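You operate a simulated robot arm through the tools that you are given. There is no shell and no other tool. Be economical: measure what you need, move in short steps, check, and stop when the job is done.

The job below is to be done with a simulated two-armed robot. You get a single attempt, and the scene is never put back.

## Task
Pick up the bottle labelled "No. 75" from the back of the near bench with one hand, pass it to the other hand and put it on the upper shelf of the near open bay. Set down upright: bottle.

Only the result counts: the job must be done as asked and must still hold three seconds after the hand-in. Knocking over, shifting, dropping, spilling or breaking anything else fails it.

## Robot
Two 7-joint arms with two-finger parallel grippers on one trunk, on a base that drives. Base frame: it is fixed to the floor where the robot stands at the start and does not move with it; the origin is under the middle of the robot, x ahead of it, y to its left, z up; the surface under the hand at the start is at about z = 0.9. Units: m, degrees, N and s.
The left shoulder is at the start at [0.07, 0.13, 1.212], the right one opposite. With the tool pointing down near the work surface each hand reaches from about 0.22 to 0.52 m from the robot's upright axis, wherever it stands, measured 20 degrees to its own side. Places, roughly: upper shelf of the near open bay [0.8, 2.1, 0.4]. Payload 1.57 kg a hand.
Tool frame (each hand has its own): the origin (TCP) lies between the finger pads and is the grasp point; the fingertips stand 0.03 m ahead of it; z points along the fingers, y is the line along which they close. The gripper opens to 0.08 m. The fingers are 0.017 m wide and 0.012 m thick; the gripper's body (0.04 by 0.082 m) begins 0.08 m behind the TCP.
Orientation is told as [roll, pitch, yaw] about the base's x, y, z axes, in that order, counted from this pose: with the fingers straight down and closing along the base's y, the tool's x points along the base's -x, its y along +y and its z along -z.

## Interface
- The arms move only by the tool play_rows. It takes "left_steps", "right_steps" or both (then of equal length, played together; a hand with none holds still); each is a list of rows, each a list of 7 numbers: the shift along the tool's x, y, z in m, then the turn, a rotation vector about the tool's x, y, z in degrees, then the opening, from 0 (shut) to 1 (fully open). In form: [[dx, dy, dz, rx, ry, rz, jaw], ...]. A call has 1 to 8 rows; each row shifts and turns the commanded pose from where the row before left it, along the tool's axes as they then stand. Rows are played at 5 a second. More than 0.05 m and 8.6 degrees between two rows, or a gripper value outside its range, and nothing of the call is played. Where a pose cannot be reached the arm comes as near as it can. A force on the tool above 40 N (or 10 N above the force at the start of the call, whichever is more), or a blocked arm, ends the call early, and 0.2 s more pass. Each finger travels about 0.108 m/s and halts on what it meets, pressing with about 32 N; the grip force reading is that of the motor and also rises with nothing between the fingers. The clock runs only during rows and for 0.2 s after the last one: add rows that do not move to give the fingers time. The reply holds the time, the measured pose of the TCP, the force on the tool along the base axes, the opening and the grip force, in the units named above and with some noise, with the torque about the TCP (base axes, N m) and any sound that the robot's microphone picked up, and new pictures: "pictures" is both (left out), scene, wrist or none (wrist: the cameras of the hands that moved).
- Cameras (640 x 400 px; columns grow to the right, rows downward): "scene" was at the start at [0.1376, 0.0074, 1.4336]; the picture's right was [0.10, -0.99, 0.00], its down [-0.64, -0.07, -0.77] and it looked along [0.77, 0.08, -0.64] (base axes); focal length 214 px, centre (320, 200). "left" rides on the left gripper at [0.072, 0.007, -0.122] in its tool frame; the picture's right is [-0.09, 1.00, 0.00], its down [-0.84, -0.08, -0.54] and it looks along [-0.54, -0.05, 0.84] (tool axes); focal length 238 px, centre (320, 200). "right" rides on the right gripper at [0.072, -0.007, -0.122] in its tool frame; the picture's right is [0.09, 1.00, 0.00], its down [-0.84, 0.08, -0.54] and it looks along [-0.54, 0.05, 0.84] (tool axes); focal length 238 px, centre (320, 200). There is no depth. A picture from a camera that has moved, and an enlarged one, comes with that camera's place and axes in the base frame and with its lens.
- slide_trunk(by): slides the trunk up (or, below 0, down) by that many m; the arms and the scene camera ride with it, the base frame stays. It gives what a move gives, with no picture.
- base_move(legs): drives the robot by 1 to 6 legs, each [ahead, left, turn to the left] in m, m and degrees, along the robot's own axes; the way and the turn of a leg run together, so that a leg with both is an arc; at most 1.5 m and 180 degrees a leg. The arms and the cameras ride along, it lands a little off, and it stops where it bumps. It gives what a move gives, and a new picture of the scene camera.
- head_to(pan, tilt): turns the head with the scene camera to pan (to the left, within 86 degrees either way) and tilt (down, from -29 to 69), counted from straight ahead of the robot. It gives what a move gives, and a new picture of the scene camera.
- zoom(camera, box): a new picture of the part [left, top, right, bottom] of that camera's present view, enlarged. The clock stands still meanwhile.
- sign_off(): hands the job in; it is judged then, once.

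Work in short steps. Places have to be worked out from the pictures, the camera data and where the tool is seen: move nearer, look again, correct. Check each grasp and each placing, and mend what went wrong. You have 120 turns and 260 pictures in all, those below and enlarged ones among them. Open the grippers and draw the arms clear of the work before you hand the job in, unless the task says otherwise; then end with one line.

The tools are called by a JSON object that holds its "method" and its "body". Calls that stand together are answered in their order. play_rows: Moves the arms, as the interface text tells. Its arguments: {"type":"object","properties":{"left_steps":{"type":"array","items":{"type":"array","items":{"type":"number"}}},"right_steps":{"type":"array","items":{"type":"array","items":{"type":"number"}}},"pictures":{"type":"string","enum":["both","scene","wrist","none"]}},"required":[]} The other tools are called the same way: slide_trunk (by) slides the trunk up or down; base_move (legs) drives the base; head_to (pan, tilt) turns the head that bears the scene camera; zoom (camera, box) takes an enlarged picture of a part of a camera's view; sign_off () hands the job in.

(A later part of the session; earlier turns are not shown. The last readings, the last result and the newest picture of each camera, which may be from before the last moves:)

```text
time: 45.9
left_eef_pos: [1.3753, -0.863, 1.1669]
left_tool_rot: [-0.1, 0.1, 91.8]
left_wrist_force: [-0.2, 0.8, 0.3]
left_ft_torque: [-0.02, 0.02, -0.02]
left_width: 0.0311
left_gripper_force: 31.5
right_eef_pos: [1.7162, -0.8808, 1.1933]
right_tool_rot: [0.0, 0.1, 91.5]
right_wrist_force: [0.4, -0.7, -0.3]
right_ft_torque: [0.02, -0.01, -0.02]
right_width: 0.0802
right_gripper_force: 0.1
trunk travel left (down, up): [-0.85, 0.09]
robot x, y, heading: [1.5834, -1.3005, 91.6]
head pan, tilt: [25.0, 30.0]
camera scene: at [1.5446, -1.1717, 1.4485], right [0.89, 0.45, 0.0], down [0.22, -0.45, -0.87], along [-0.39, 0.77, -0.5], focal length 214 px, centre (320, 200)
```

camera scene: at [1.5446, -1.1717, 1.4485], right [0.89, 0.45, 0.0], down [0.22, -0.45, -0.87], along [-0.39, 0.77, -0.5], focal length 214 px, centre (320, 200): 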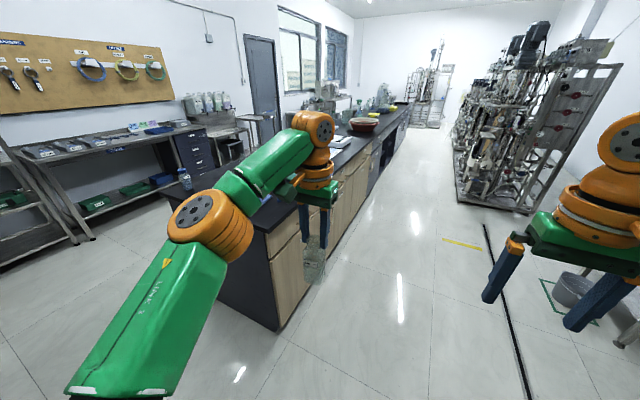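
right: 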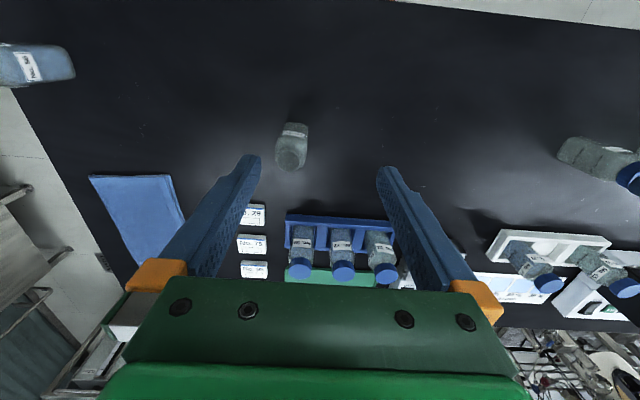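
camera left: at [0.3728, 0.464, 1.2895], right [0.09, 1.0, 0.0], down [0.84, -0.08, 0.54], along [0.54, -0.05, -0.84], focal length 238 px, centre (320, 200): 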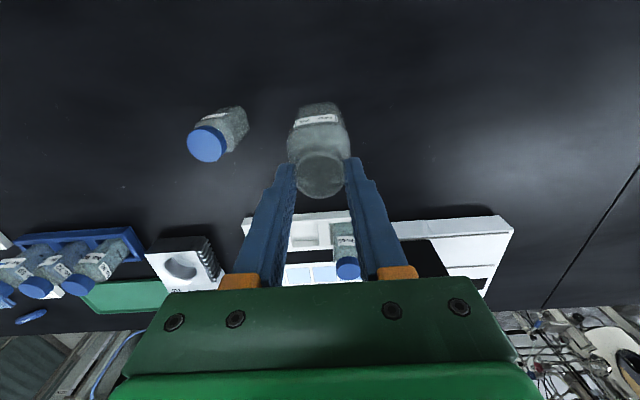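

The wooden front with open bays is on this side, which confirms that the bench's "back" was my starting side. I drive along the aisle to about y = 1.1 and look left at the bay.

{"method": "base_move", "body": {"legs": [[1.4, 0, -1.7], [1.0, 0, 0]]}}

{"method": "head_to", "body": {"pan": 55, "tilt": 45}}

```text
time: 57.4
left_eef_pos: [1.3732, 1.4937, 1.168]
left_tool_rot: [0.0, 0.0, 89.9]
left_wrist_force: [0.1, 0.3, 0.6]
left_ft_torque: [0.0, 0.0, 0.0]
left_width: 0.0312
left_gripper_force: 32.2
right_eef_pos: [1.7141, 1.4661, 1.1915]
right_tool_rot: [0.1, 0.1, 89.6]
right_wrist_force: [-0.1, -0.9, 0.0]
right_ft_torque: [0.02, 0.02, -0.03]
right_width: 0.0802
right_gripper_force: 0.1
trunk travel left (down, up): [-0.85, 0.09]
robot x, y, heading: [1.5678, 1.0499, 89.7]
head pan, tilt: [25.0, 30.0]
camera scene: at [1.5321, 1.18, 1.4486], right [0.91, 0.42, 0.0], down [0.21, -0.45, -0.87], along [-0.36, 0.79, -0.5], focal length 214 px, centre (320, 200)
```

scene: 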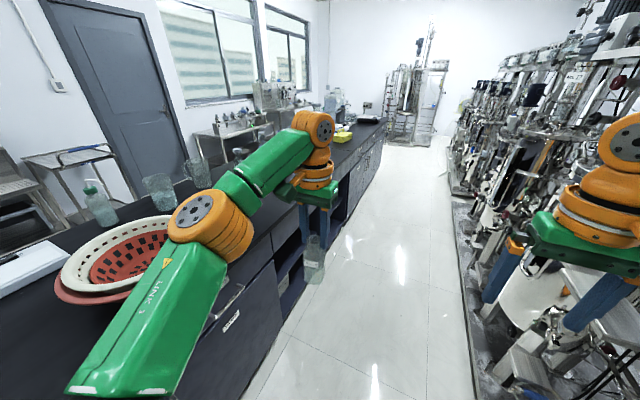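

```text
time: 58.4
left_eef_pos: [1.3724, 1.4949, 1.1659]
left_tool_rot: [0.0, 0.2, 89.9]
left_wrist_force: [0.4, 0.4, -1.0]
left_ft_torque: [0.0, 0.01, 0.03]
left_width: 0.031
left_gripper_force: 31.5
right_eef_pos: [1.7136, 1.4673, 1.1914]
right_tool_rot: [0.1, 0.2, 89.7]
right_wrist_force: [0.5, -0.6, -0.3]
right_ft_torque: [0.04, 0.01, -0.02]
right_width: 0.0801
right_gripper_force: 0.1
trunk travel left (down, up): [-0.85, 0.09]
robot x, y, heading: [1.5674, 1.0504, 89.8]
head pan, tilt: [55.0, 45.0]
camera scene: at [1.5037, 1.1462, 1.4259], right [0.58, 0.82, 0.0], down [0.58, -0.41, -0.71], along [-0.58, 0.41, -0.71], focal length 214 px, centre (320, 200)
```

scene: 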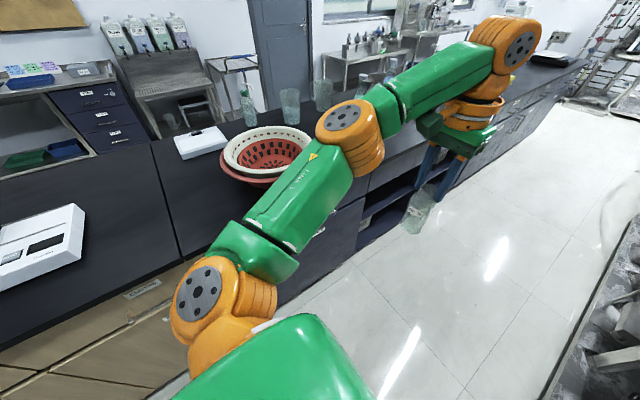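

The bay lies a little further along. I drive 1.05 m more and turn left to face the bench; the hands stay about 0.05–0.1 m clear of its edge.

{"method": "base_move", "body": {"legs": [[1.05, -0.06, 0]]}}

{"method": "base_move", "body": {"legs": [[0, 0, 90]]}}

{"method": "head_to", "body": {"pan": 0, "tilt": 55}}

```text
time: 63.8
left_eef_pos: [1.4418, 2.5358, 1.1673]
left_tool_rot: [0.0, 0.1, 89.6]
left_wrist_force: [-0.6, -0.5, -0.4]
left_ft_torque: [0.0, -0.02, 0.01]
left_width: 0.0311
left_gripper_force: 32.0
right_eef_pos: [1.782, 2.5057, 1.1916]
right_tool_rot: [0.2, 0.0, 89.1]
right_wrist_force: [-0.4, -0.2, 0.0]
right_ft_torque: [0.03, 0.02, -0.03]
right_width: 0.0799
right_gripper_force: 0.0
trunk travel left (down, up): [-0.85, 0.09]
robot x, y, heading: [1.6333, 2.0924, 89.6]
head pan, tilt: [55.0, 45.0]
camera scene: at [1.5693, 2.1859, 1.426], right [0.58, 0.81, 0.0], down [0.58, -0.41, -0.71], along [-0.57, 0.41, -0.71], focal length 214 px, centre (320, 200)
```

scene: 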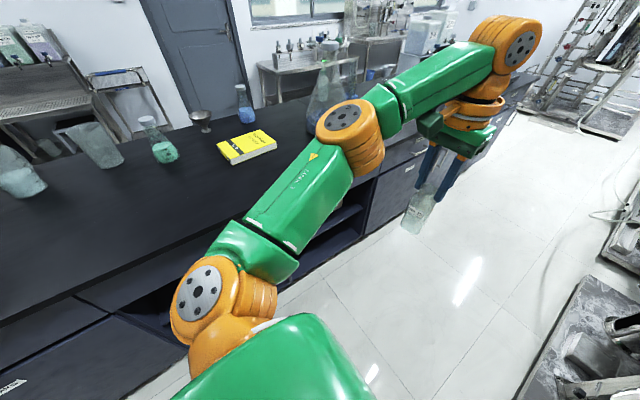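

```text
time: 68.0
left_eef_pos: [1.1858, 1.903, 1.166]
left_tool_rot: [0.0, 0.1, 179.1]
left_wrist_force: [0.3, 0.0, -0.9]
left_ft_torque: [0.0, -0.06, 0.02]
left_width: 0.031
left_gripper_force: 31.9
right_eef_pos: [1.2181, 2.2443, 1.1914]
right_tool_rot: [0.3, 0.0, 178.9]
right_wrist_force: [-0.2, 0.1, 1.0]
right_ft_torque: [0.03, 0.0, 0.0]
right_width: 0.0801
right_gripper_force: 0.1
trunk travel left (down, up): [-0.85, 0.09]
robot x, y, heading: [1.6327, 2.0905, 179.0]
head pan, tilt: [55.0, 45.0]
camera scene: at [1.5368, 2.0247, 1.4259], right [-0.81, 0.59, 0.0], down [0.42, 0.57, -0.71], along [-0.42, -0.57, -0.71], focal length 214 px, centre (320, 200)
```

scene: 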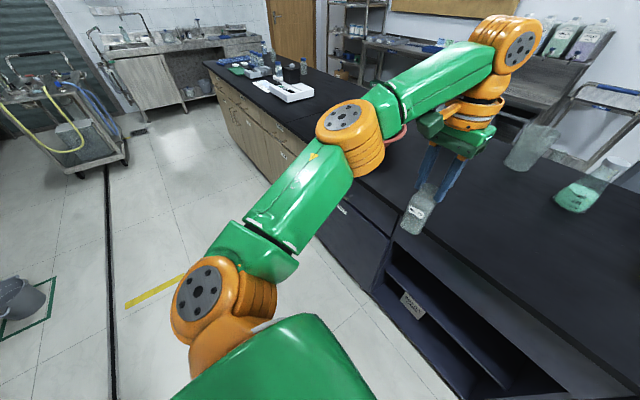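

```text
time: 69.2
left_eef_pos: [1.1844, 1.9031, 1.1653]
left_tool_rot: [0.0, 0.2, 179.0]
left_wrist_force: [-0.3, -0.1, 0.7]
left_ft_torque: [-0.03, 0.02, 0.0]
left_width: 0.0314
left_gripper_force: 31.9
right_eef_pos: [1.2181, 2.2428, 1.1911]
right_tool_rot: [0.0, 0.0, 178.8]
right_wrist_force: [0.5, -0.2, -0.1]
right_ft_torque: [0.0, 0.0, 0.0]
right_width: 0.0798
right_gripper_force: 0.1
trunk travel left (down, up): [-0.85, 0.09]
robot x, y, heading: [1.6301, 2.0892, 179.0]
head pan, tilt: [0.0, 55.0]
camera scene: at [1.5126, 2.0913, 1.4125], right [0.02, 1.0, 0.0], down [0.82, -0.01, -0.57], along [-0.57, 0.01, -0.82], focal length 214 px, centre (320, 200)
```

scene: 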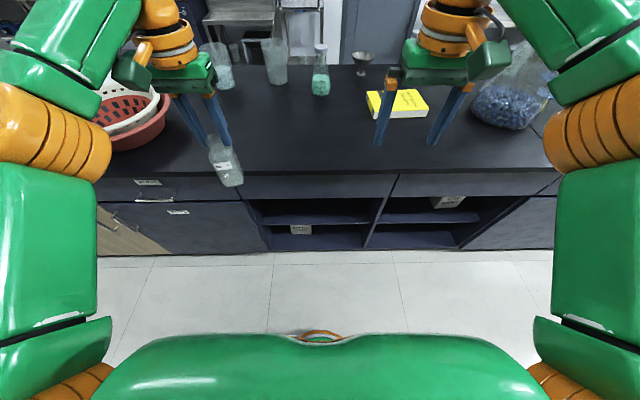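

Two open bays are visible. The left one spans y from about 1.75 to 2.4, so it matches the place given for the near bay; I zoom in on it.

{"method": "zoom", "body": {"camera": "scene", "box": [230, 160, 410, 270]}}

```text
3.56 times, centred on (320, 215) of scene
camera zoom: at [1.5126, 2.0913, 1.4125], right [0.02, 1.0, 0.0], down [0.82, -0.01, -0.57], along [-0.57, 0.01, -0.82], focal length 763 px, centre (320, 147)
```

zoom: 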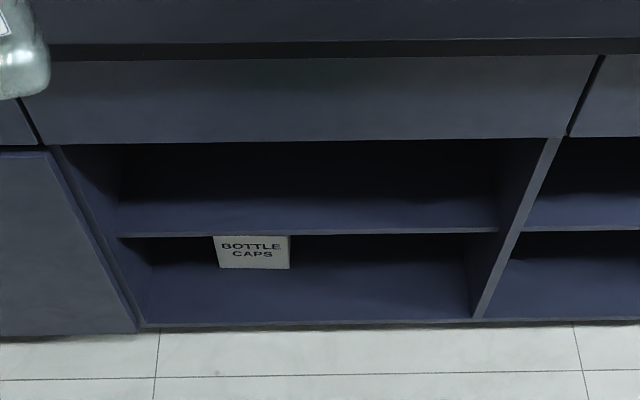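

The upper shelf of the near bay is empty, with the shelf at z of about 0.4 and the opening top at about 0.74. I start the handover: the left hand brings the bottle toward the middle while the right hand pitches its fingers forward.

{"method": "play_rows", "body": {"left_steps": [[0, -0.035, -0.02, 0, 0, 0, 0.2], [0, -0.025, -0.015, 0, 0, 0, 0.2], [0.01, 0, 0, 0, 0, 0, 0.2], [0.01, 0, 0, 0, 0, 0, 0.2], [0, 0, 0, 0, 0, 0, 0.2], [0, 0, 0, 0, 0, 0, 0.2], [0, 0, 0, 0, 0, 0, 0.2], [0, 0, 0, 0, 0, 0, 0.2]], "right_steps": [[0, -0.045, 0, 0, 0, 0, 1], [0, -0.045, 0, 0, -8.5, 0, 1], [0, 0, 0, 0, -8.5, 0, 1], [0, 0, 0, 0, -8.5, 0, 1], [0, 0, 0, 0, -8.5, 0, 1], [0, 0, 0, 0, -8.5, 0, 1], [0, 0, 0, 0, -8.5, 0, 1], [0, 0, 0, 0, -8.5, 0, 1]], "pictures": "scene"}}

```text
time: 71.0
left_eef_pos: [1.208, 1.9633, 1.2018]
left_tool_rot: [0.0, 0.1, 179.0]
left_wrist_force: [0.1, -0.4, -0.2]
left_ft_torque: [0.0, 0.03, 0.01]
left_width: 0.0314
left_gripper_force: 32.4
right_eef_pos: [1.2204, 2.3335, 1.1918]
right_tool_rot: [0.2, -59.5, 178.8]
right_wrist_force: [-0.9, 0.2, 0.4]
right_ft_torque: [0.04, -0.01, 0.02]
right_width: 0.0799
right_gripper_force: 0.1
trunk travel left (down, up): [-0.85, 0.09]
robot x, y, heading: [1.6359, 2.0898, 178.9]
head pan, tilt: [0.0, 55.0]
camera scene: at [1.5136, 2.0924, 1.4126], right [0.02, 1.0, 0.0], down [0.82, -0.01, -0.57], along [-0.57, 0.01, -0.82], focal length 214 px, centre (320, 200)
```

scene: 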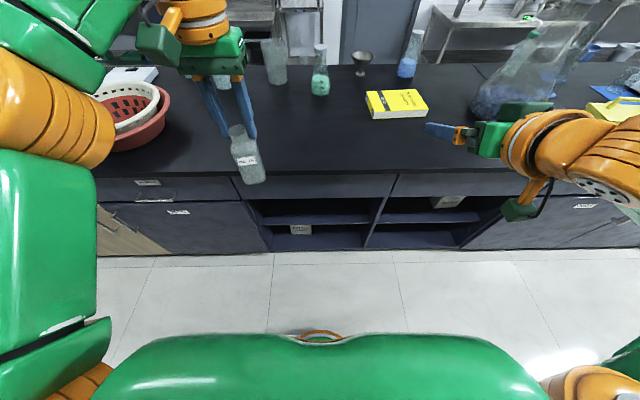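

The right hand is pitched to -59.5° without trouble. I finish the pitch to -68° and yaw the fingers to the left.

{"method": "play_rows", "body": {"right_steps": [[0, 0, 0, 0, -8.5, 0, 1], [0, 0, 0, -7.9, 0, -3.2, 1], [0, 0, 0, -7.9, 0, -3.2, 1], [0, 0, 0, -7.9, 0, -3.2, 1], [0, 0, 0, -7.9, 0, -3.2, 1], [0, 0, 0, -7.9, 0, -3.2, 1], [0, 0, 0, -7.9, 0, -3.2, 1], [0, 0, 0, 0, 0, 0, 1]]}}

```text
time: 72.8
left_eef_pos: [1.2065, 1.9614, 1.2011]
left_tool_rot: [0.0, 0.1, 179.0]
left_wrist_force: [0.4, -1.0, 0.8]
left_ft_torque: [-0.01, 0.02, 0.0]
left_width: 0.0309
left_gripper_force: 31.7
right_eef_pos: [1.22, 2.3328, 1.1926]
right_tool_rot: [0.2, -68.0, -130.2]
right_wrist_force: [0.3, 0.7, 0.1]
right_ft_torque: [-0.02, -0.03, 0.0]
right_width: 0.0801
right_gripper_force: 0.0
trunk travel left (down, up): [-0.85, 0.09]
robot x, y, heading: [1.6304, 2.0904, 179.2]
head pan, tilt: [0.0, 55.0]
camera scene: at [1.5129, 2.0914, 1.4125], right [0.02, 1.0, 0.0], down [0.82, -0.01, -0.57], along [-0.57, 0.01, -0.82], focal length 214 px, centre (320, 200)
camera right: at [1.3046, 2.4444, 1.1714], right [0.79, -0.61, -0.08], down [0.18, 0.1, 0.98], along [-0.59, -0.78, 0.19], focal length 238 px, centre (320, 200)
```

scene: 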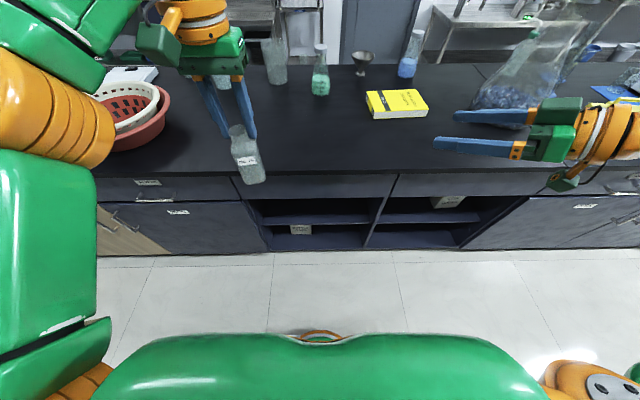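
right: 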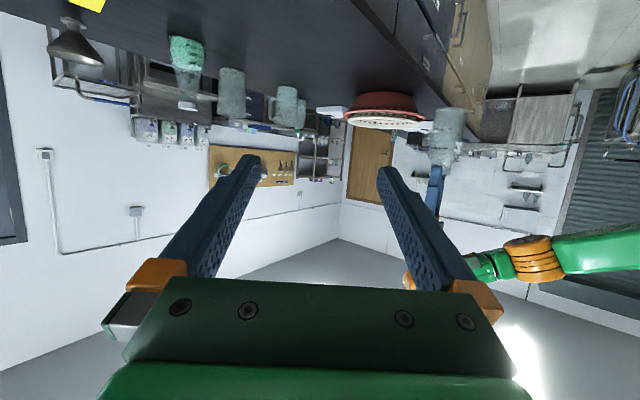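

The right hand now points 51° to the left. I zoom in on the bottle to judge how its faces are turned.

{"method": "zoom", "body": {"camera": "scene", "box": [180, 70, 300, 200]}}

{"method": "zoom", "body": {"camera": "left", "box": [240, 70, 400, 210]}}

```text
3.08 times, centred on (240, 135) of scene
camera zoom: at [1.5129, 2.0914, 1.4125], right [0.02, 1.0, 0.0], down [0.82, -0.01, -0.57], along [-0.57, 0.01, -0.82], focal length 660 px, centre (566, 400)
```

zoom: 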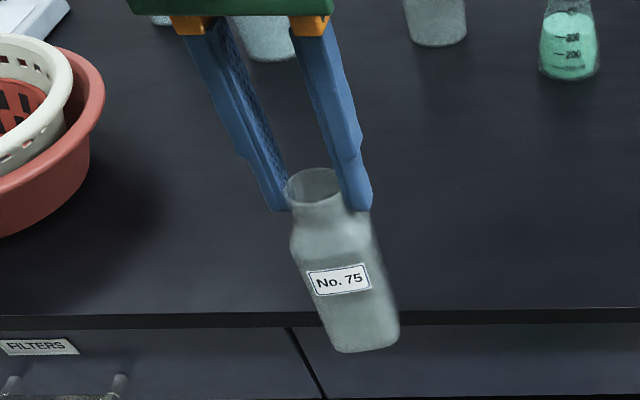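

```text
2.86 times, centred on (320, 140) of left
camera zoom: at [1.2787, 1.9542, 1.3241], right [-0.11, -0.99, 0.0], down [-0.84, 0.09, 0.54], along [-0.54, 0.06, -0.84], focal length 681 px, centre (320, 371)
```

zoom: 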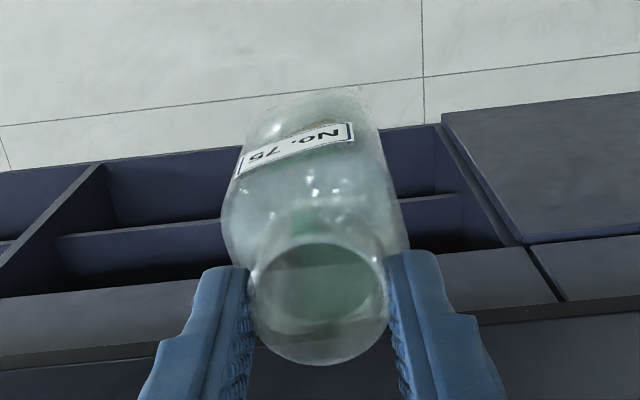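

The bottle is turned about 13° counter-clockwise relative to the robot. I yaw the left hand 38° so its faces line up with the right fingers.

{"method": "play_rows", "body": {"left_steps": [[0, 0, 0, 0, 0, -7.6, 0.2], [0, 0, 0, 0, 0, -7.6, 0.2], [0, 0, 0, 0, 0, -7.6, 0.2], [0, 0, 0, 0, 0, -7.6, 0.2], [0, 0, 0, 0, 0, -7.6, 0.2], [0, 0, 0, 0, 0, 0, 0.2]]}}

{"method": "zoom", "body": {"camera": "right", "box": [360, 60, 560, 240]}}

{"method": "zoom", "body": {"camera": "scene", "box": [180, 70, 300, 200]}}

```text
time: 74.2
left_eef_pos: [1.2056, 1.9617, 1.2023]
left_tool_rot: [0.0, 0.1, -142.9]
left_wrist_force: [0.2, -0.3, -0.8]
left_ft_torque: [0.01, 0.0, -0.03]
left_width: 0.0309
left_gripper_force: 31.8
right_eef_pos: [1.2189, 2.3328, 1.1923]
right_tool_rot: [0.2, -67.9, -130.2]
right_wrist_force: [-0.1, -0.1, 0.4]
right_ft_torque: [-0.01, 0.0, 0.02]
right_width: 0.0804
right_gripper_force: 0.1
trunk travel left (down, up): [-0.85, 0.09]
robot x, y, heading: [1.6314, 2.0907, 179.3]
head pan, tilt: [0.0, 55.0]
camera scene: at [1.5127, 2.0915, 1.4125], right [0.02, 1.0, 0.0], down [0.82, -0.01, -0.57], along [-0.57, 0.01, -0.82], focal length 214 px, centre (320, 200)
camera left: at [1.2673, 2.0004, 1.324], right [0.53, -0.85, 0.0], down [-0.71, -0.44, 0.54], along [-0.46, -0.29, -0.84], focal length 238 px, centre (320, 200)
```

scene: 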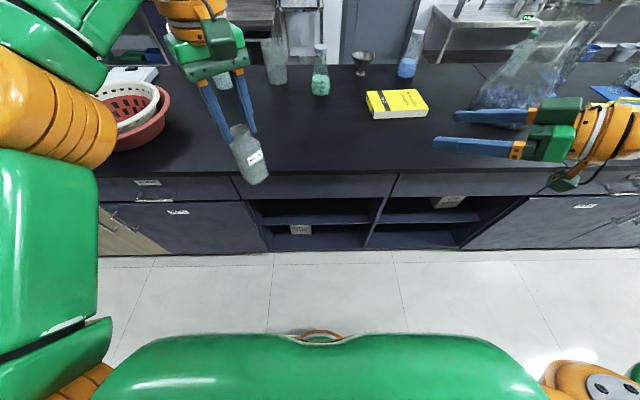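
left: 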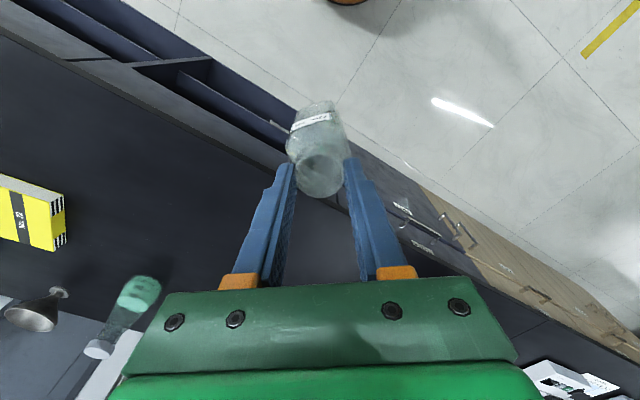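

```text
2.22 times, centred on (460, 150) of right
camera zoom: at [1.3047, 2.4444, 1.1714], right [0.78, -0.61, -0.08], down [0.18, 0.1, 0.98], along [-0.59, -0.78, 0.19], focal length 530 px, centre (9, 311)
```

zoom: 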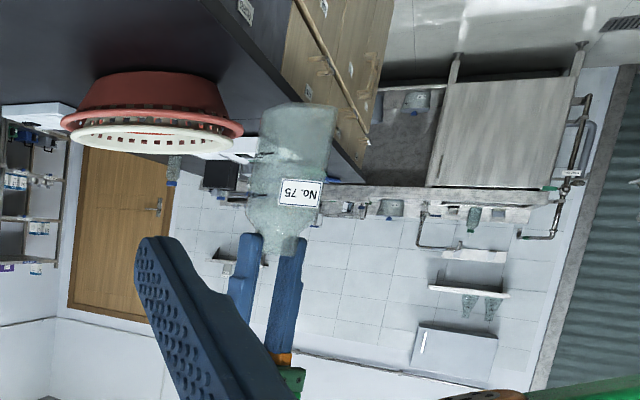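

```text
3.08 times, centred on (240, 135) of scene
camera zoom: at [1.5127, 2.0915, 1.4125], right [0.02, 1.0, 0.0], down [0.82, -0.01, -0.57], along [-0.57, 0.01, -0.82], focal length 660 px, centre (566, 400)
```

zoom: 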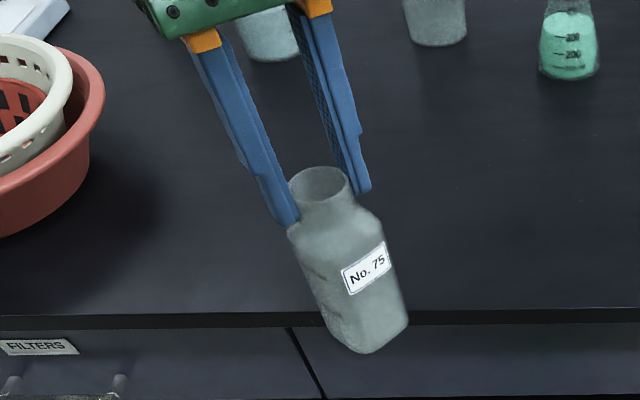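

The label face points at 50°, exactly opposite to the right hand's approach. I bring the right hand to a pre-grasp point 0.12 m short of the bottle along its finger axis.

{"method": "play_rows", "body": {"right_steps": [[-0.0073, 0.0328, 0.0248, 0, 0, 0, 1], [-0.0073, 0.0328, 0.0248, 0, 0, 0, 1], [-0.0073, 0.0328, 0.0248, 0, 0, 0, 1], [-0.0073, 0.0328, 0.0248, 0, 0, 0, 1], [-0.0073, 0.0328, 0.0248, 0, 0, 0, 1], [-0.0073, 0.0328, 0.0248, 0, 0, 0, 1], [-0.0073, 0.0328, 0.0248, 0, 0, 0, 1], [0, 0, 0, 0, 0, 0, 1]]}}

{"method": "zoom", "body": {"camera": "scene", "box": [180, 60, 400, 200]}}

```text
time: 76.0
left_eef_pos: [1.2057, 1.9631, 1.2014]
left_tool_rot: [0.0, 0.0, -143.0]
left_wrist_force: [0.4, -0.6, -0.1]
left_ft_torque: [-0.01, -0.01, 0.0]
left_width: 0.031
left_gripper_force: 31.8
right_eef_pos: [1.2803, 2.0456, 1.1771]
right_tool_rot: [0.1, -68.0, -130.3]
right_wrist_force: [1.1, -0.1, -0.7]
right_ft_torque: [-0.02, -0.03, 0.01]
right_width: 0.0798
right_gripper_force: 0.1
trunk travel left (down, up): [-0.85, 0.09]
robot x, y, heading: [1.6341, 2.0884, 179.1]
head pan, tilt: [0.0, 55.0]
camera scene: at [1.5129, 2.0919, 1.4125], right [0.02, 1.0, 0.0], down [0.82, -0.01, -0.57], along [-0.57, 0.01, -0.82], focal length 214 px, centre (320, 200)
camera right: at [1.3657, 2.1567, 1.1555], right [0.78, -0.62, -0.08], down [0.18, 0.1, 0.98], along [-0.59, -0.78, 0.19], focal length 238 px, centre (320, 200)
```

scene: 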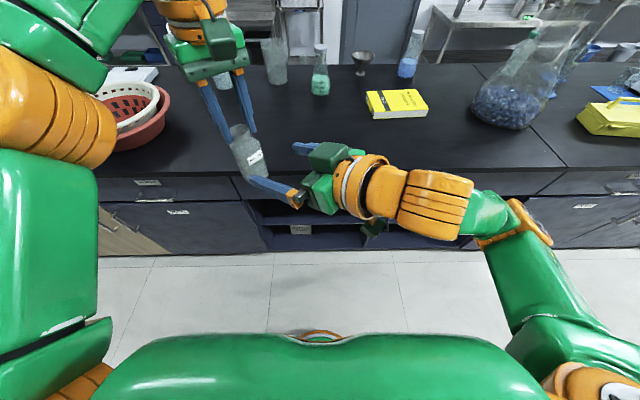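
right: 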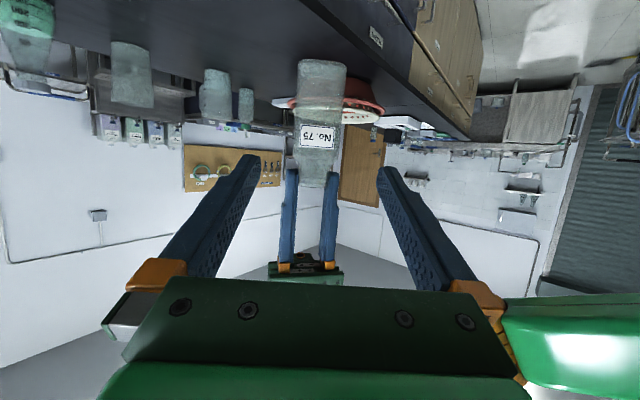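

```text
2.86 times, centred on (290, 130) of scene
camera zoom: at [1.5129, 2.0919, 1.4125], right [0.02, 1.0, 0.0], down [0.82, -0.01, -0.57], along [-0.57, 0.01, -0.82], focal length 613 px, centre (406, 400)
```

zoom: 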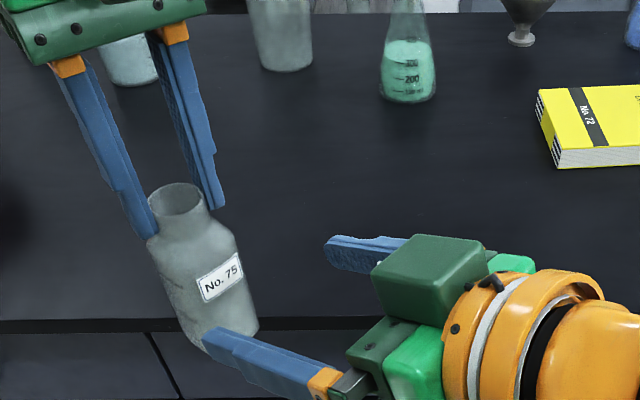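

The bottle sits centred and face-on between the open right fingers. I advance along the finger axis in steps and then close the right gripper on the body.

{"method": "play_rows", "body": {"right_steps": [[0, 0, 0.04, 0, 0, 0, 1], [0, -0.001, 0.04, 0, 0, 0, 1], [0.001, 0, 0.02, 0, 0, 0, 1], [0, 0, 0.02, 0, 0, 0, 1], [0, 0, 0, 0, 0, 0, 1]]}}

{"method": "zoom", "body": {"camera": "scene", "box": [180, 60, 400, 200]}}

```text
time: 77.2
left_eef_pos: [1.2053, 1.9616, 1.2009]
left_tool_rot: [-0.1, 0.1, -143.0]
left_wrist_force: [0.8, 0.3, -0.9]
left_ft_torque: [-0.01, -0.01, 0.0]
left_width: 0.0308
left_gripper_force: 32.1
right_eef_pos: [1.2079, 1.9625, 1.1297]
right_tool_rot: [0.2, -68.0, -130.2]
right_wrist_force: [-0.4, 0.5, -0.4]
right_ft_torque: [-0.01, 0.03, 0.0]
right_width: 0.0801
right_gripper_force: 0.0
trunk travel left (down, up): [-0.85, 0.09]
robot x, y, heading: [1.6332, 2.0916, 179.1]
head pan, tilt: [0.0, 55.0]
camera scene: at [1.5124, 2.0911, 1.4124], right [0.02, 1.0, 0.0], down [0.82, -0.01, -0.57], along [-0.57, 0.01, -0.82], focal length 214 px, centre (320, 200)
camera right: at [1.2933, 2.0742, 1.108], right [0.78, -0.61, -0.08], down [0.18, 0.1, 0.98], along [-0.59, -0.78, 0.18], focal length 238 px, centre (320, 200)
```

scene: 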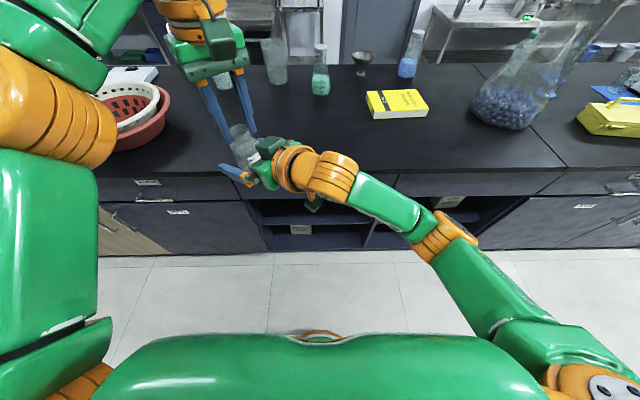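
right: 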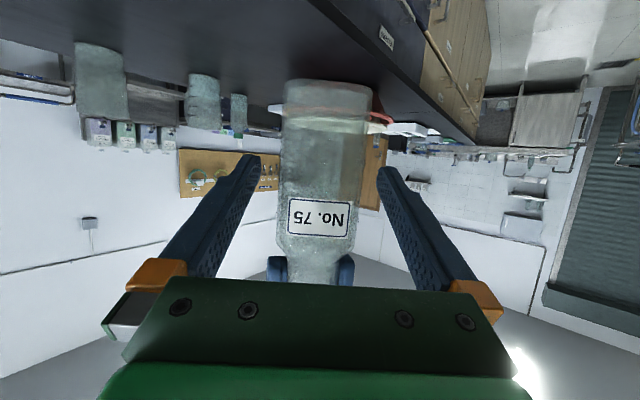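

```text
2.86 times, centred on (290, 130) of scene
camera zoom: at [1.5124, 2.0911, 1.4124], right [0.02, 1.0, 0.0], down [0.82, -0.01, -0.57], along [-0.57, 0.01, -0.82], focal length 613 px, centre (406, 400)
```

zoom: 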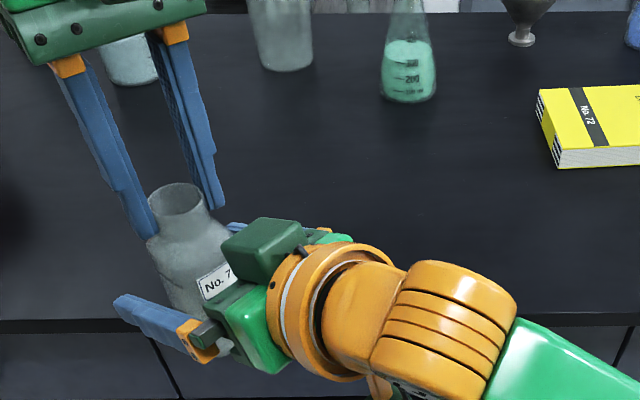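

The bottle is centred between the right fingers, so I close them while the left hand holds still.

{"method": "play_rows", "body": {"right_steps": [[0, 0, 0, 0, 0, 0, 0.8], [0, 0, 0, 0, 0, 0, 0.6], [0, 0, 0, 0, 0, 0, 0.45], [0, 0, 0, 0, 0, 0, 0.45]], "pictures": "wrist"}}

```text
time: 78.2
left_eef_pos: [1.2078, 1.9616, 1.2012]
left_tool_rot: [0.2, 0.0, -142.9]
left_wrist_force: [3.5, -1.2, -0.2]
left_ft_torque: [0.06, -0.19, 0.02]
left_width: 0.0309
left_gripper_force: 32.5
right_eef_pos: [1.208, 1.9638, 1.1291]
right_tool_rot: [0.2, -68.1, -130.3]
right_wrist_force: [-4.3, 1.4, -0.4]
right_ft_torque: [-0.06, -0.04, -0.03]
right_width: 0.0446
right_gripper_force: 32.4
trunk travel left (down, up): [-0.85, 0.09]
robot x, y, heading: [1.634, 2.0877, 178.9]
head pan, tilt: [0.0, 55.0]
camera right: at [1.2934, 2.0747, 1.1081], right [0.78, -0.61, -0.08], down [0.18, 0.1, 0.98], along [-0.59, -0.78, 0.18], focal length 238 px, centre (320, 200)
```

right: 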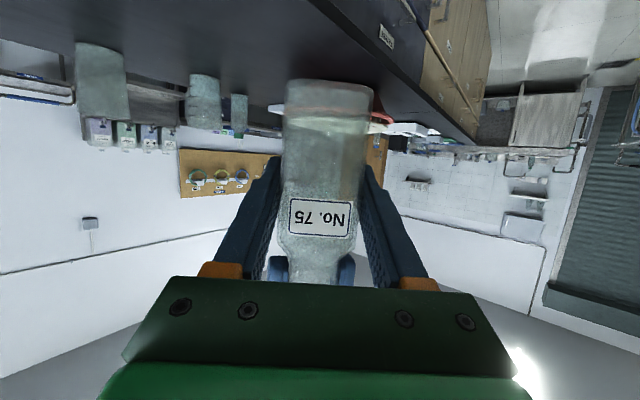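

The right hand grips the body at 0.0446 with 32 N. Now I open the left fingers and lift them straight off the neck.

{"method": "play_rows", "body": {"left_steps": [[0, 0, 0, 0, 0, 0, 0.5], [0, 0, 0, 0, 0, 0, 0.7], [0, 0, 0, 0, 0, 0, 0.7], [0, 0, -0.03, 0, 0, 0, 0.7], [0, 0, -0.04, 0, 0, 0, 0.7], [0, 0, -0.02, 0, 0, 0, 0.7]], "right_steps": [[0, 0, 0, 0, 0, 0, 0.4], [0, 0, 0, 0, 0, 0, 0.4], [0, 0, 0, 0, 0, 0, 0.4], [0, 0, 0, 0, 0, 0, 0.4], [0, 0, 0, 0, 0, 0, 0.4], [0, 0, 0, 0, 0, 0, 0.4]]}}

```text
time: 79.6
left_eef_pos: [1.2377, 1.957, 1.2654]
left_tool_rot: [-0.2, 0.0, -142.8]
left_wrist_force: [0.8, -0.6, 0.6]
left_ft_torque: [0.01, 0.02, -0.01]
left_width: 0.0558
left_gripper_force: 0.1
left hand out of reach, approached as far as the arm can: row 4, 5, 6
right_eef_pos: [1.2087, 1.9623, 1.1287]
right_tool_rot: [0.0, -68.0, -130.1]
right_wrist_force: [-0.6, -0.5, -0.5]
right_ft_torque: [0.02, -0.01, 0.03]
right_width: 0.0448
right_gripper_force: 32.3
trunk travel left (down, up): [-0.85, 0.09]
robot x, y, heading: [1.6336, 2.0883, 179.0]
head pan, tilt: [0.0, 55.0]
camera scene: at [1.5141, 2.09, 1.4126], right [0.02, 1.0, 0.0], down [0.82, -0.01, -0.57], along [-0.57, 0.01, -0.82], focal length 214 px, centre (320, 200)
camera right: at [1.2947, 2.0736, 1.1085], right [0.78, -0.61, -0.09], down [0.18, 0.09, 0.98], along [-0.59, -0.78, 0.19], focal length 238 px, centre (320, 200)
camera left: at [1.3006, 1.9954, 1.387], right [0.53, -0.85, 0.0], down [-0.71, -0.44, 0.54], along [-0.46, -0.28, -0.84], focal length 238 px, centre (320, 200)
```

scene: 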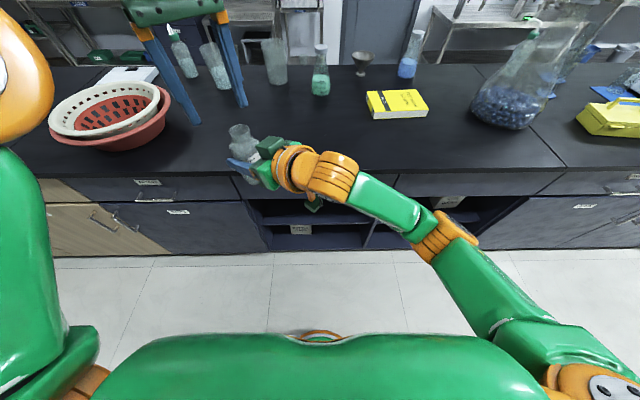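
right: 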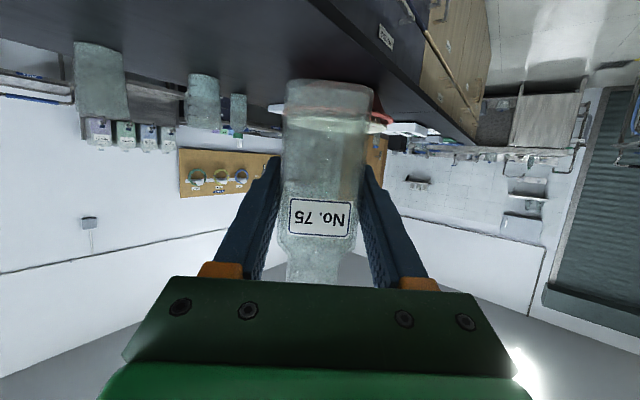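
left: 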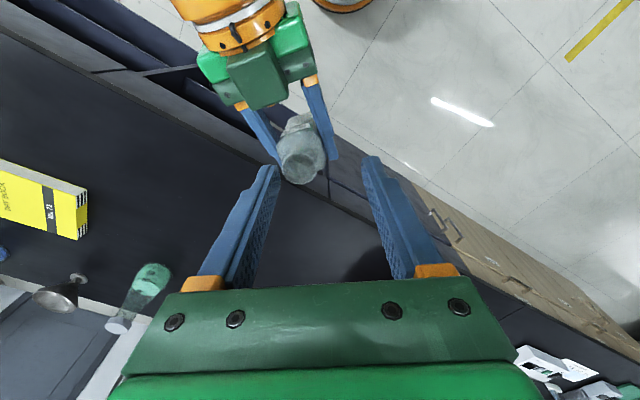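

The handover worked: the bottle stays steady in the right hand and the left is clear. I move the right hand away to its own side, and the left hand outward and back to its straight yaw.

{"method": "play_rows", "body": {"right_steps": [[0.0117, -0.0199, -0.0289, 0, 0, 0, 0.4], [0.0117, -0.0199, -0.0289, 0, 0, 0, 0.4], [0.0117, -0.0199, -0.0289, 0, 0, 0, 0.4], [0.0117, -0.0199, -0.0289, 0, 0, 0, 0.4], [0.0117, -0.0199, -0.0289, 0, 0, 0, 0.4], [0.0117, -0.0199, -0.0289, 0, 0, 0, 0.4], [0, 0, 0, 0, 0, 0, 0.4]], "pictures": "none"}}

{"method": "play_rows", "body": {"right_steps": [[0, 0, 0, 7.9, 0, 3.2, 0.4], [0, 0, 0, 7.9, 0, 3.2, 0.4], [0, 0, 0, 7.9, 0, 3.2, 0.4], [0, 0, 0, 7.9, 0, 3.2, 0.4], [0, 0, 0, 7.9, 0, 3.2, 0.4], [0, 0, 0, 7.9, 0, 3.2, 0.4], [0, 0, 0, 0, 0, 0, 0.4]], "left_steps": [[0.02, 0, 0.015, 0, 0, 7.6, 0.7], [0.02, 0, 0.015, 0, 0, 7.6, 0.7], [0.02, 0, 0.015, 0, 0, 7.6, 0.7], [0.02, 0, 0.015, 0, 0, 7.6, 0.7], [0.02, 0, 0.015, 0, 0, 7.6, 0.7], [0.02, 0, 0.015, 0, 0, 0, 0.7], [0, 0, 0, 0, 0, 0, 0.7]]}}

```text
time: 81.2
left_eef_pos: [1.2366, 1.9578, 1.2651]
left_tool_rot: [-0.1, 0.0, -142.9]
left_wrist_force: [0.0, -0.4, -0.2]
left_ft_torque: [-0.01, -0.03, 0.01]
left_width: 0.0559
left_gripper_force: 0.1
right_eef_pos: [1.2378, 2.1837, 1.1285]
right_tool_rot: [0.0, -68.0, -130.2]
right_wrist_force: [-0.1, -0.6, 0.2]
right_ft_torque: [-0.01, -0.03, 0.01]
right_width: 0.0447
right_gripper_force: 31.8
trunk travel left (down, up): [-0.85, 0.09]
robot x, y, heading: [1.6335, 2.0927, 179.0]
head pan, tilt: [0.0, 55.0]
```

```text
time: 82.8
left_eef_pos: [1.3463, 1.997, 1.1739]
left_tool_rot: [0.0, 0.1, 179.0]
left_wrist_force: [0.6, 0.0, 1.2]
left_ft_torque: [0.0, -0.01, 0.01]
left_width: 0.056
left_gripper_force: 0.1
right_eef_pos: [1.2097, 2.1814, 1.1283]
right_tool_rot: [0.3, -67.9, 178.4]
right_wrist_force: [0.4, -0.5, -0.8]
right_ft_torque: [0.03, -0.04, 0.03]
right_width: 0.0445
right_gripper_force: 31.9
right hand out of reach, approached as far as the arm can: row 2, 3, 4
trunk travel left (down, up): [-0.85, 0.09]
robot x, y, heading: [1.6294, 2.0926, 179.2]
head pan, tilt: [0.0, 55.0]
camera scene: at [1.5126, 2.0919, 1.4125], right [0.02, 1.0, 0.0], down [0.82, -0.01, -0.57], along [-0.57, 0.01, -0.82], focal length 214 px, centre (320, 200)
camera right: at [1.3499, 2.1855, 1.1074], right [0.01, -1.0, -0.08], down [0.19, -0.08, 0.98], along [-0.98, -0.03, 0.18], focal length 238 px, centre (320, 200)
camera left: at [1.4187, 1.9877, 1.2961], right [-0.11, -0.99, 0.0], down [-0.84, 0.09, 0.54], along [-0.54, 0.06, -0.84], focal length 238 px, centre (320, 200)
```

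scene: 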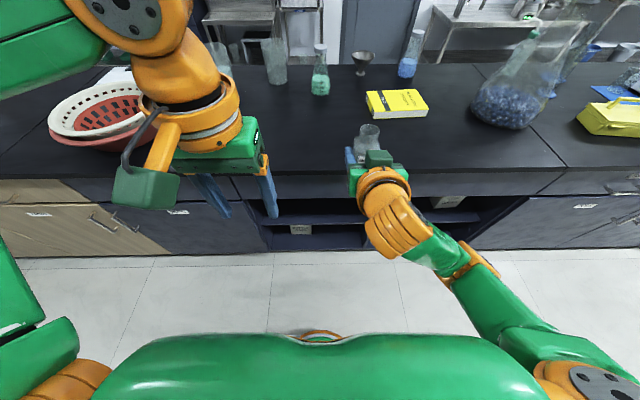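
right: 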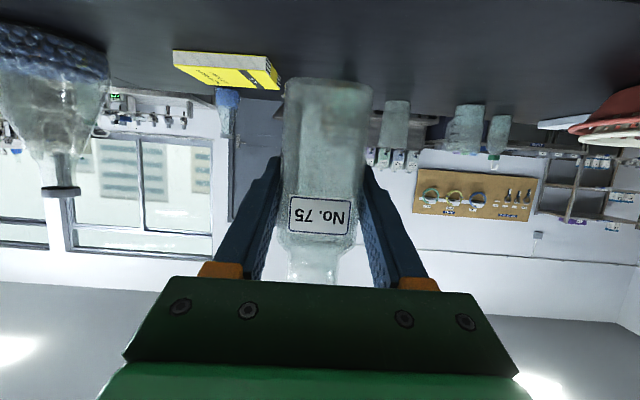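
left: 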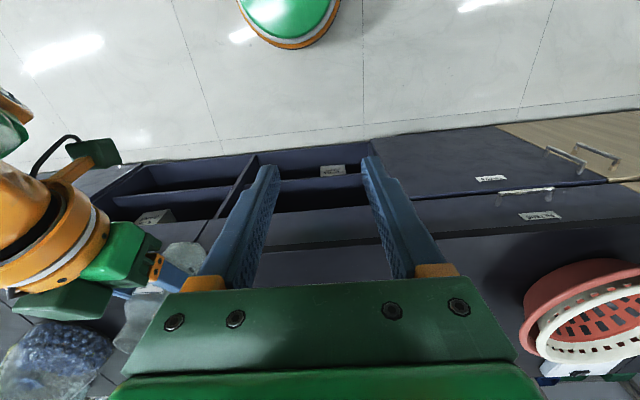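

The bottle is upright in the right hand, which points straight ahead and is clear of the bench. I slide the trunk down and look into the bay.

{"method": "slide_trunk", "body": {"by": -0.4}}

{"method": "head_to", "body": {"pan": 0, "tilt": 45}}

```text
time: 86.6
left_eef_pos: [1.3471, 1.9961, 0.7732]
left_tool_rot: [0.0, 0.1, 179.0]
left_wrist_force: [-0.8, 0.1, 0.5]
left_ft_torque: [-0.01, 0.03, -0.01]
left_width: 0.056
left_gripper_force: 0.1
right_eef_pos: [1.2094, 2.1827, 0.7269]
right_tool_rot: [0.2, -68.0, 178.5]
right_wrist_force: [0.9, -0.1, -0.6]
right_ft_torque: [0.03, 0.01, -0.01]
right_width: 0.0443
right_gripper_force: 32.5
trunk travel left (down, up): [-0.45, 0.49]
robot x, y, heading: [1.6363, 2.089, 178.7]
head pan, tilt: [0.0, 55.0]
```

```text
time: 87.3
left_eef_pos: [1.3474, 1.995, 0.7742]
left_tool_rot: [0.0, 0.2, 179.0]
left_wrist_force: [-1.0, 1.5, 0.4]
left_ft_torque: [-0.03, 0.0, -0.03]
left_width: 0.0559
left_gripper_force: 0.0
right_eef_pos: [1.2106, 2.1817, 0.7282]
right_tool_rot: [0.2, -67.9, 178.6]
right_wrist_force: [-0.3, 0.4, 0.5]
right_ft_torque: [0.01, 0.0, 0.01]
right_width: 0.0445
right_gripper_force: 31.9
trunk travel left (down, up): [-0.45, 0.49]
robot x, y, heading: [1.6313, 2.0913, 179.3]
head pan, tilt: [0.0, 45.0]
camera scene: at [1.5036, 2.0916, 1.0258], right [0.02, 1.0, 0.0], down [0.71, -0.01, -0.71], along [-0.71, 0.01, -0.71], focal length 214 px, centre (320, 200)
```

scene: 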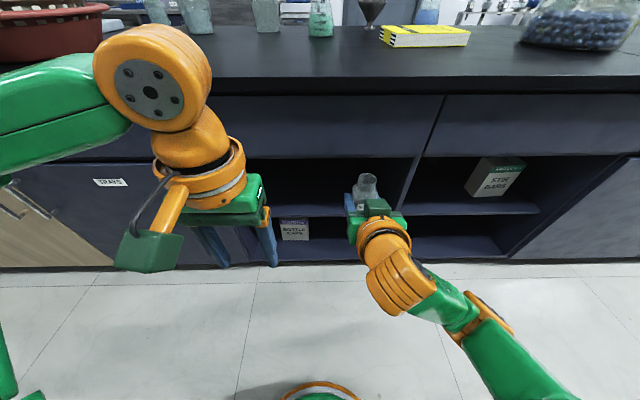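

I zoom in on the bay to measure the shelf edge by comparing it with the higher view.

{"method": "zoom", "body": {"camera": "scene", "box": [250, 130, 430, 270]}}

```text
2.86 times, centred on (340, 200) of scene
camera zoom: at [1.5036, 2.0916, 1.0258], right [0.02, 1.0, 0.0], down [0.71, -0.01, -0.71], along [-0.71, 0.01, -0.71], focal length 613 px, centre (263, 200)
```

zoom: 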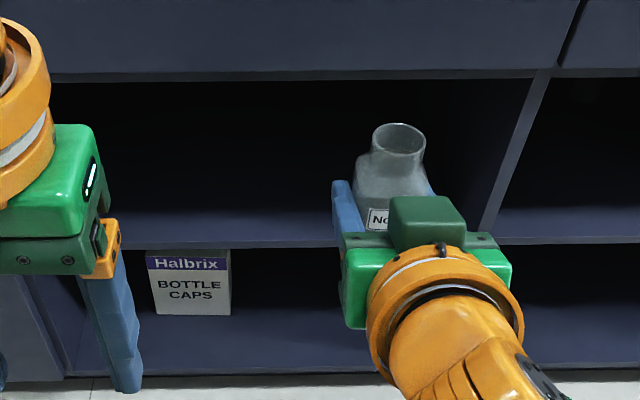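

The shelf's front edge is at about x = 0.973, z = 0.415, and the opening's top is at z of about 0.69. I lower the trunk so that the bottle's bottom is about 3 cm above the shelf, then drive 0.16 m nearer.

{"method": "slide_trunk", "body": {"by": -0.23}}

{"method": "base_move", "body": {"legs": [[0.1, 0, 0.8]]}}

{"method": "head_to", "body": {"pan": -8, "tilt": 35}}

{"method": "zoom", "body": {"camera": "right", "box": [0, 0, 640, 400]}}

```text
time: 89.8
left_eef_pos: [1.3472, 1.9959, 0.5445]
left_tool_rot: [0.0, 0.1, 179.0]
left_wrist_force: [-0.2, 1.0, 1.4]
left_ft_torque: [0.01, 0.04, -0.01]
left_width: 0.0559
left_gripper_force: 0.1
right_eef_pos: [1.2099, 2.1817, 0.4979]
right_tool_rot: [0.2, -67.9, 178.5]
right_wrist_force: [0.8, -0.1, 0.2]
right_ft_torque: [0.02, 0.0, 0.0]
right_width: 0.0444
right_gripper_force: 32.0
trunk travel left (down, up): [-0.22, 0.72]
robot x, y, heading: [1.6339, 2.0907, 179.1]
head pan, tilt: [0.0, 45.0]
```

```text
time: 90.9
left_eef_pos: [1.2483, 1.9925, 0.5438]
left_tool_rot: [0.1, 0.1, 179.9]
left_wrist_force: [0.2, 0.2, 0.4]
left_ft_torque: [0.0, -0.02, 0.01]
left_width: 0.0561
left_gripper_force: 0.0
right_eef_pos: [1.1082, 2.1774, 0.4982]
right_tool_rot: [0.3, -68.0, 179.4]
right_wrist_force: [-0.4, 0.7, -0.3]
right_ft_torque: [0.01, -0.01, 0.02]
right_width: 0.0446
right_gripper_force: 32.3
trunk travel left (down, up): [-0.22, 0.72]
robot x, y, heading: [1.5314, 2.0919, 179.9]
head pan, tilt: [0.0, 45.0]
camera scene: at [1.4037, 2.0909, 0.7958], right [0.0, 1.0, 0.0], down [0.71, 0.0, -0.71], along [-0.71, 0.0, -0.71], focal length 214 px, centre (320, 200)
```

scene: 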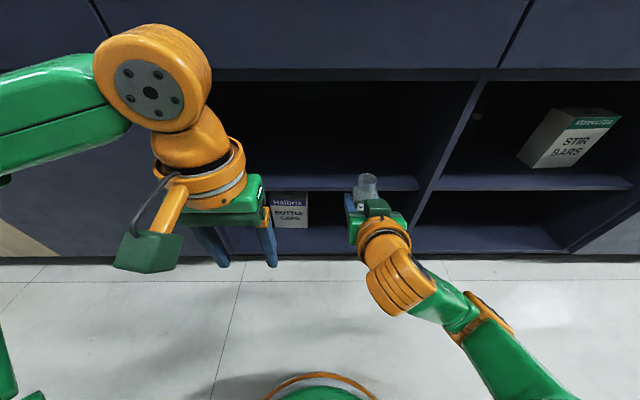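

```text
time: 91.6
left_eef_pos: [1.2485, 1.9927, 0.5438]
left_tool_rot: [0.0, 0.1, 179.8]
left_wrist_force: [-0.1, -0.5, 0.7]
left_ft_torque: [-0.02, 0.01, 0.01]
left_width: 0.0559
left_gripper_force: 0.1
right_eef_pos: [1.1082, 2.1786, 0.4975]
right_tool_rot: [0.2, -67.8, 179.4]
right_wrist_force: [0.7, -0.9, -0.6]
right_ft_torque: [-0.01, 0.03, 0.03]
right_width: 0.0445
right_gripper_force: 32.6
trunk travel left (down, up): [-0.22, 0.72]
robot x, y, heading: [1.5332, 2.0927, 179.8]
head pan, tilt: [-8.0, 35.0]
camera scene: at [1.398, 2.1031, 0.8106], right [0.14, 0.99, 0.0], down [0.57, -0.08, -0.82], along [-0.81, 0.12, -0.57], focal length 214 px, centre (320, 200)
```

scene: 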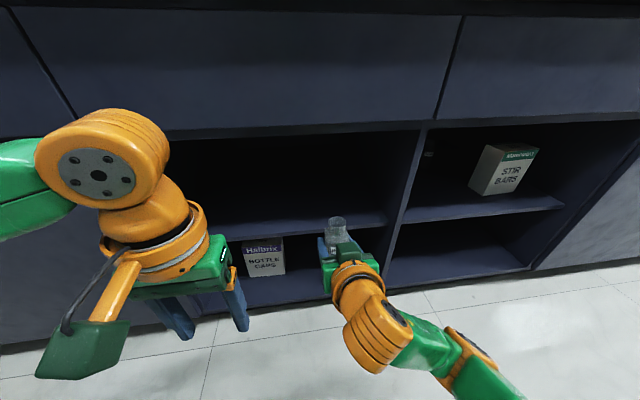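

```text
1.00 times, centred on (320, 200) of right (not enlarged: the box is as wide or as high as the picture)
camera zoom: at [1.249, 2.1827, 0.4774], right [0.03, -1.0, -0.08], down [0.19, -0.08, 0.98], along [-0.98, -0.04, 0.18], focal length 238 px, centre (320, 200)
```

zoom: 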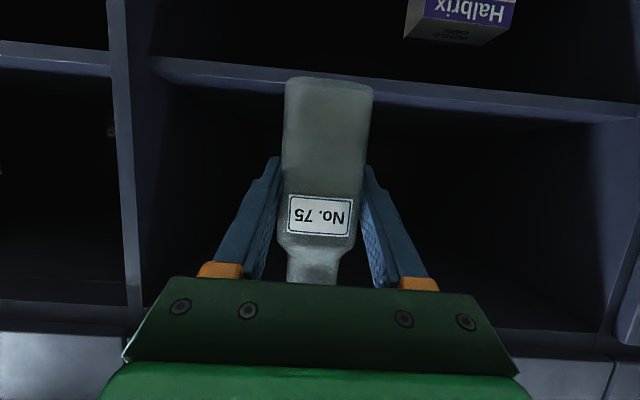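

In the wrist view the shelf top is at z of about 0.41 and the bottle's bottom at about 0.441, so there is clearance. I extend the right arm forward horizontally into the bay.

{"method": "play_rows", "body": {"right_steps": [[-0.015, 0, 0.0371, 0, 0, 0, 0.4], [-0.015, 0, 0.0371, 0, 0, 0, 0.4], [-0.015, 0, 0.0371, 0, 0, 0, 0.4], [0, 0, 0, 0, 0, 0, 0.4]]}}

```text
time: 92.6
left_eef_pos: [1.2475, 1.9939, 0.544]
left_tool_rot: [0.2, 0.1, 179.8]
left_wrist_force: [-0.3, 0.8, 0.3]
left_ft_torque: [0.01, 0.01, 0.03]
left_width: 0.0558
left_gripper_force: 0.0
right_eef_pos: [0.9852, 2.1767, 0.4967]
right_tool_rot: [0.2, -67.9, 179.4]
right_wrist_force: [-0.2, -0.3, 0.8]
right_ft_torque: [0.0, 0.0, -0.01]
right_width: 0.0444
right_gripper_force: 32.3
trunk travel left (down, up): [-0.22, 0.72]
robot x, y, heading: [1.5351, 2.0903, 179.8]
head pan, tilt: [-8.0, 35.0]
camera scene: at [1.3979, 2.1032, 0.8107], right [0.14, 0.99, 0.0], down [0.57, -0.08, -0.82], along [-0.81, 0.12, -0.57], focal length 214 px, centre (320, 200)
camera right: at [1.1251, 2.1826, 0.4774], right [0.03, -1.0, -0.08], down [0.19, -0.08, 0.98], along [-0.98, -0.04, 0.18], focal length 238 px, centre (320, 200)
```

scene: 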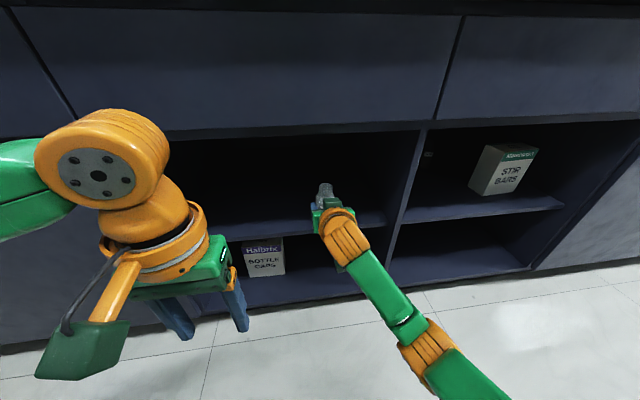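
right: 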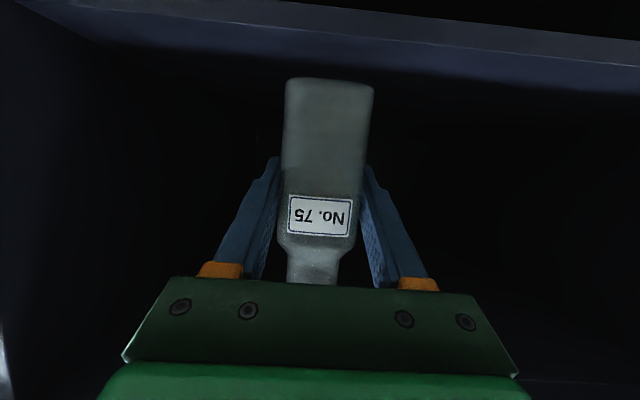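

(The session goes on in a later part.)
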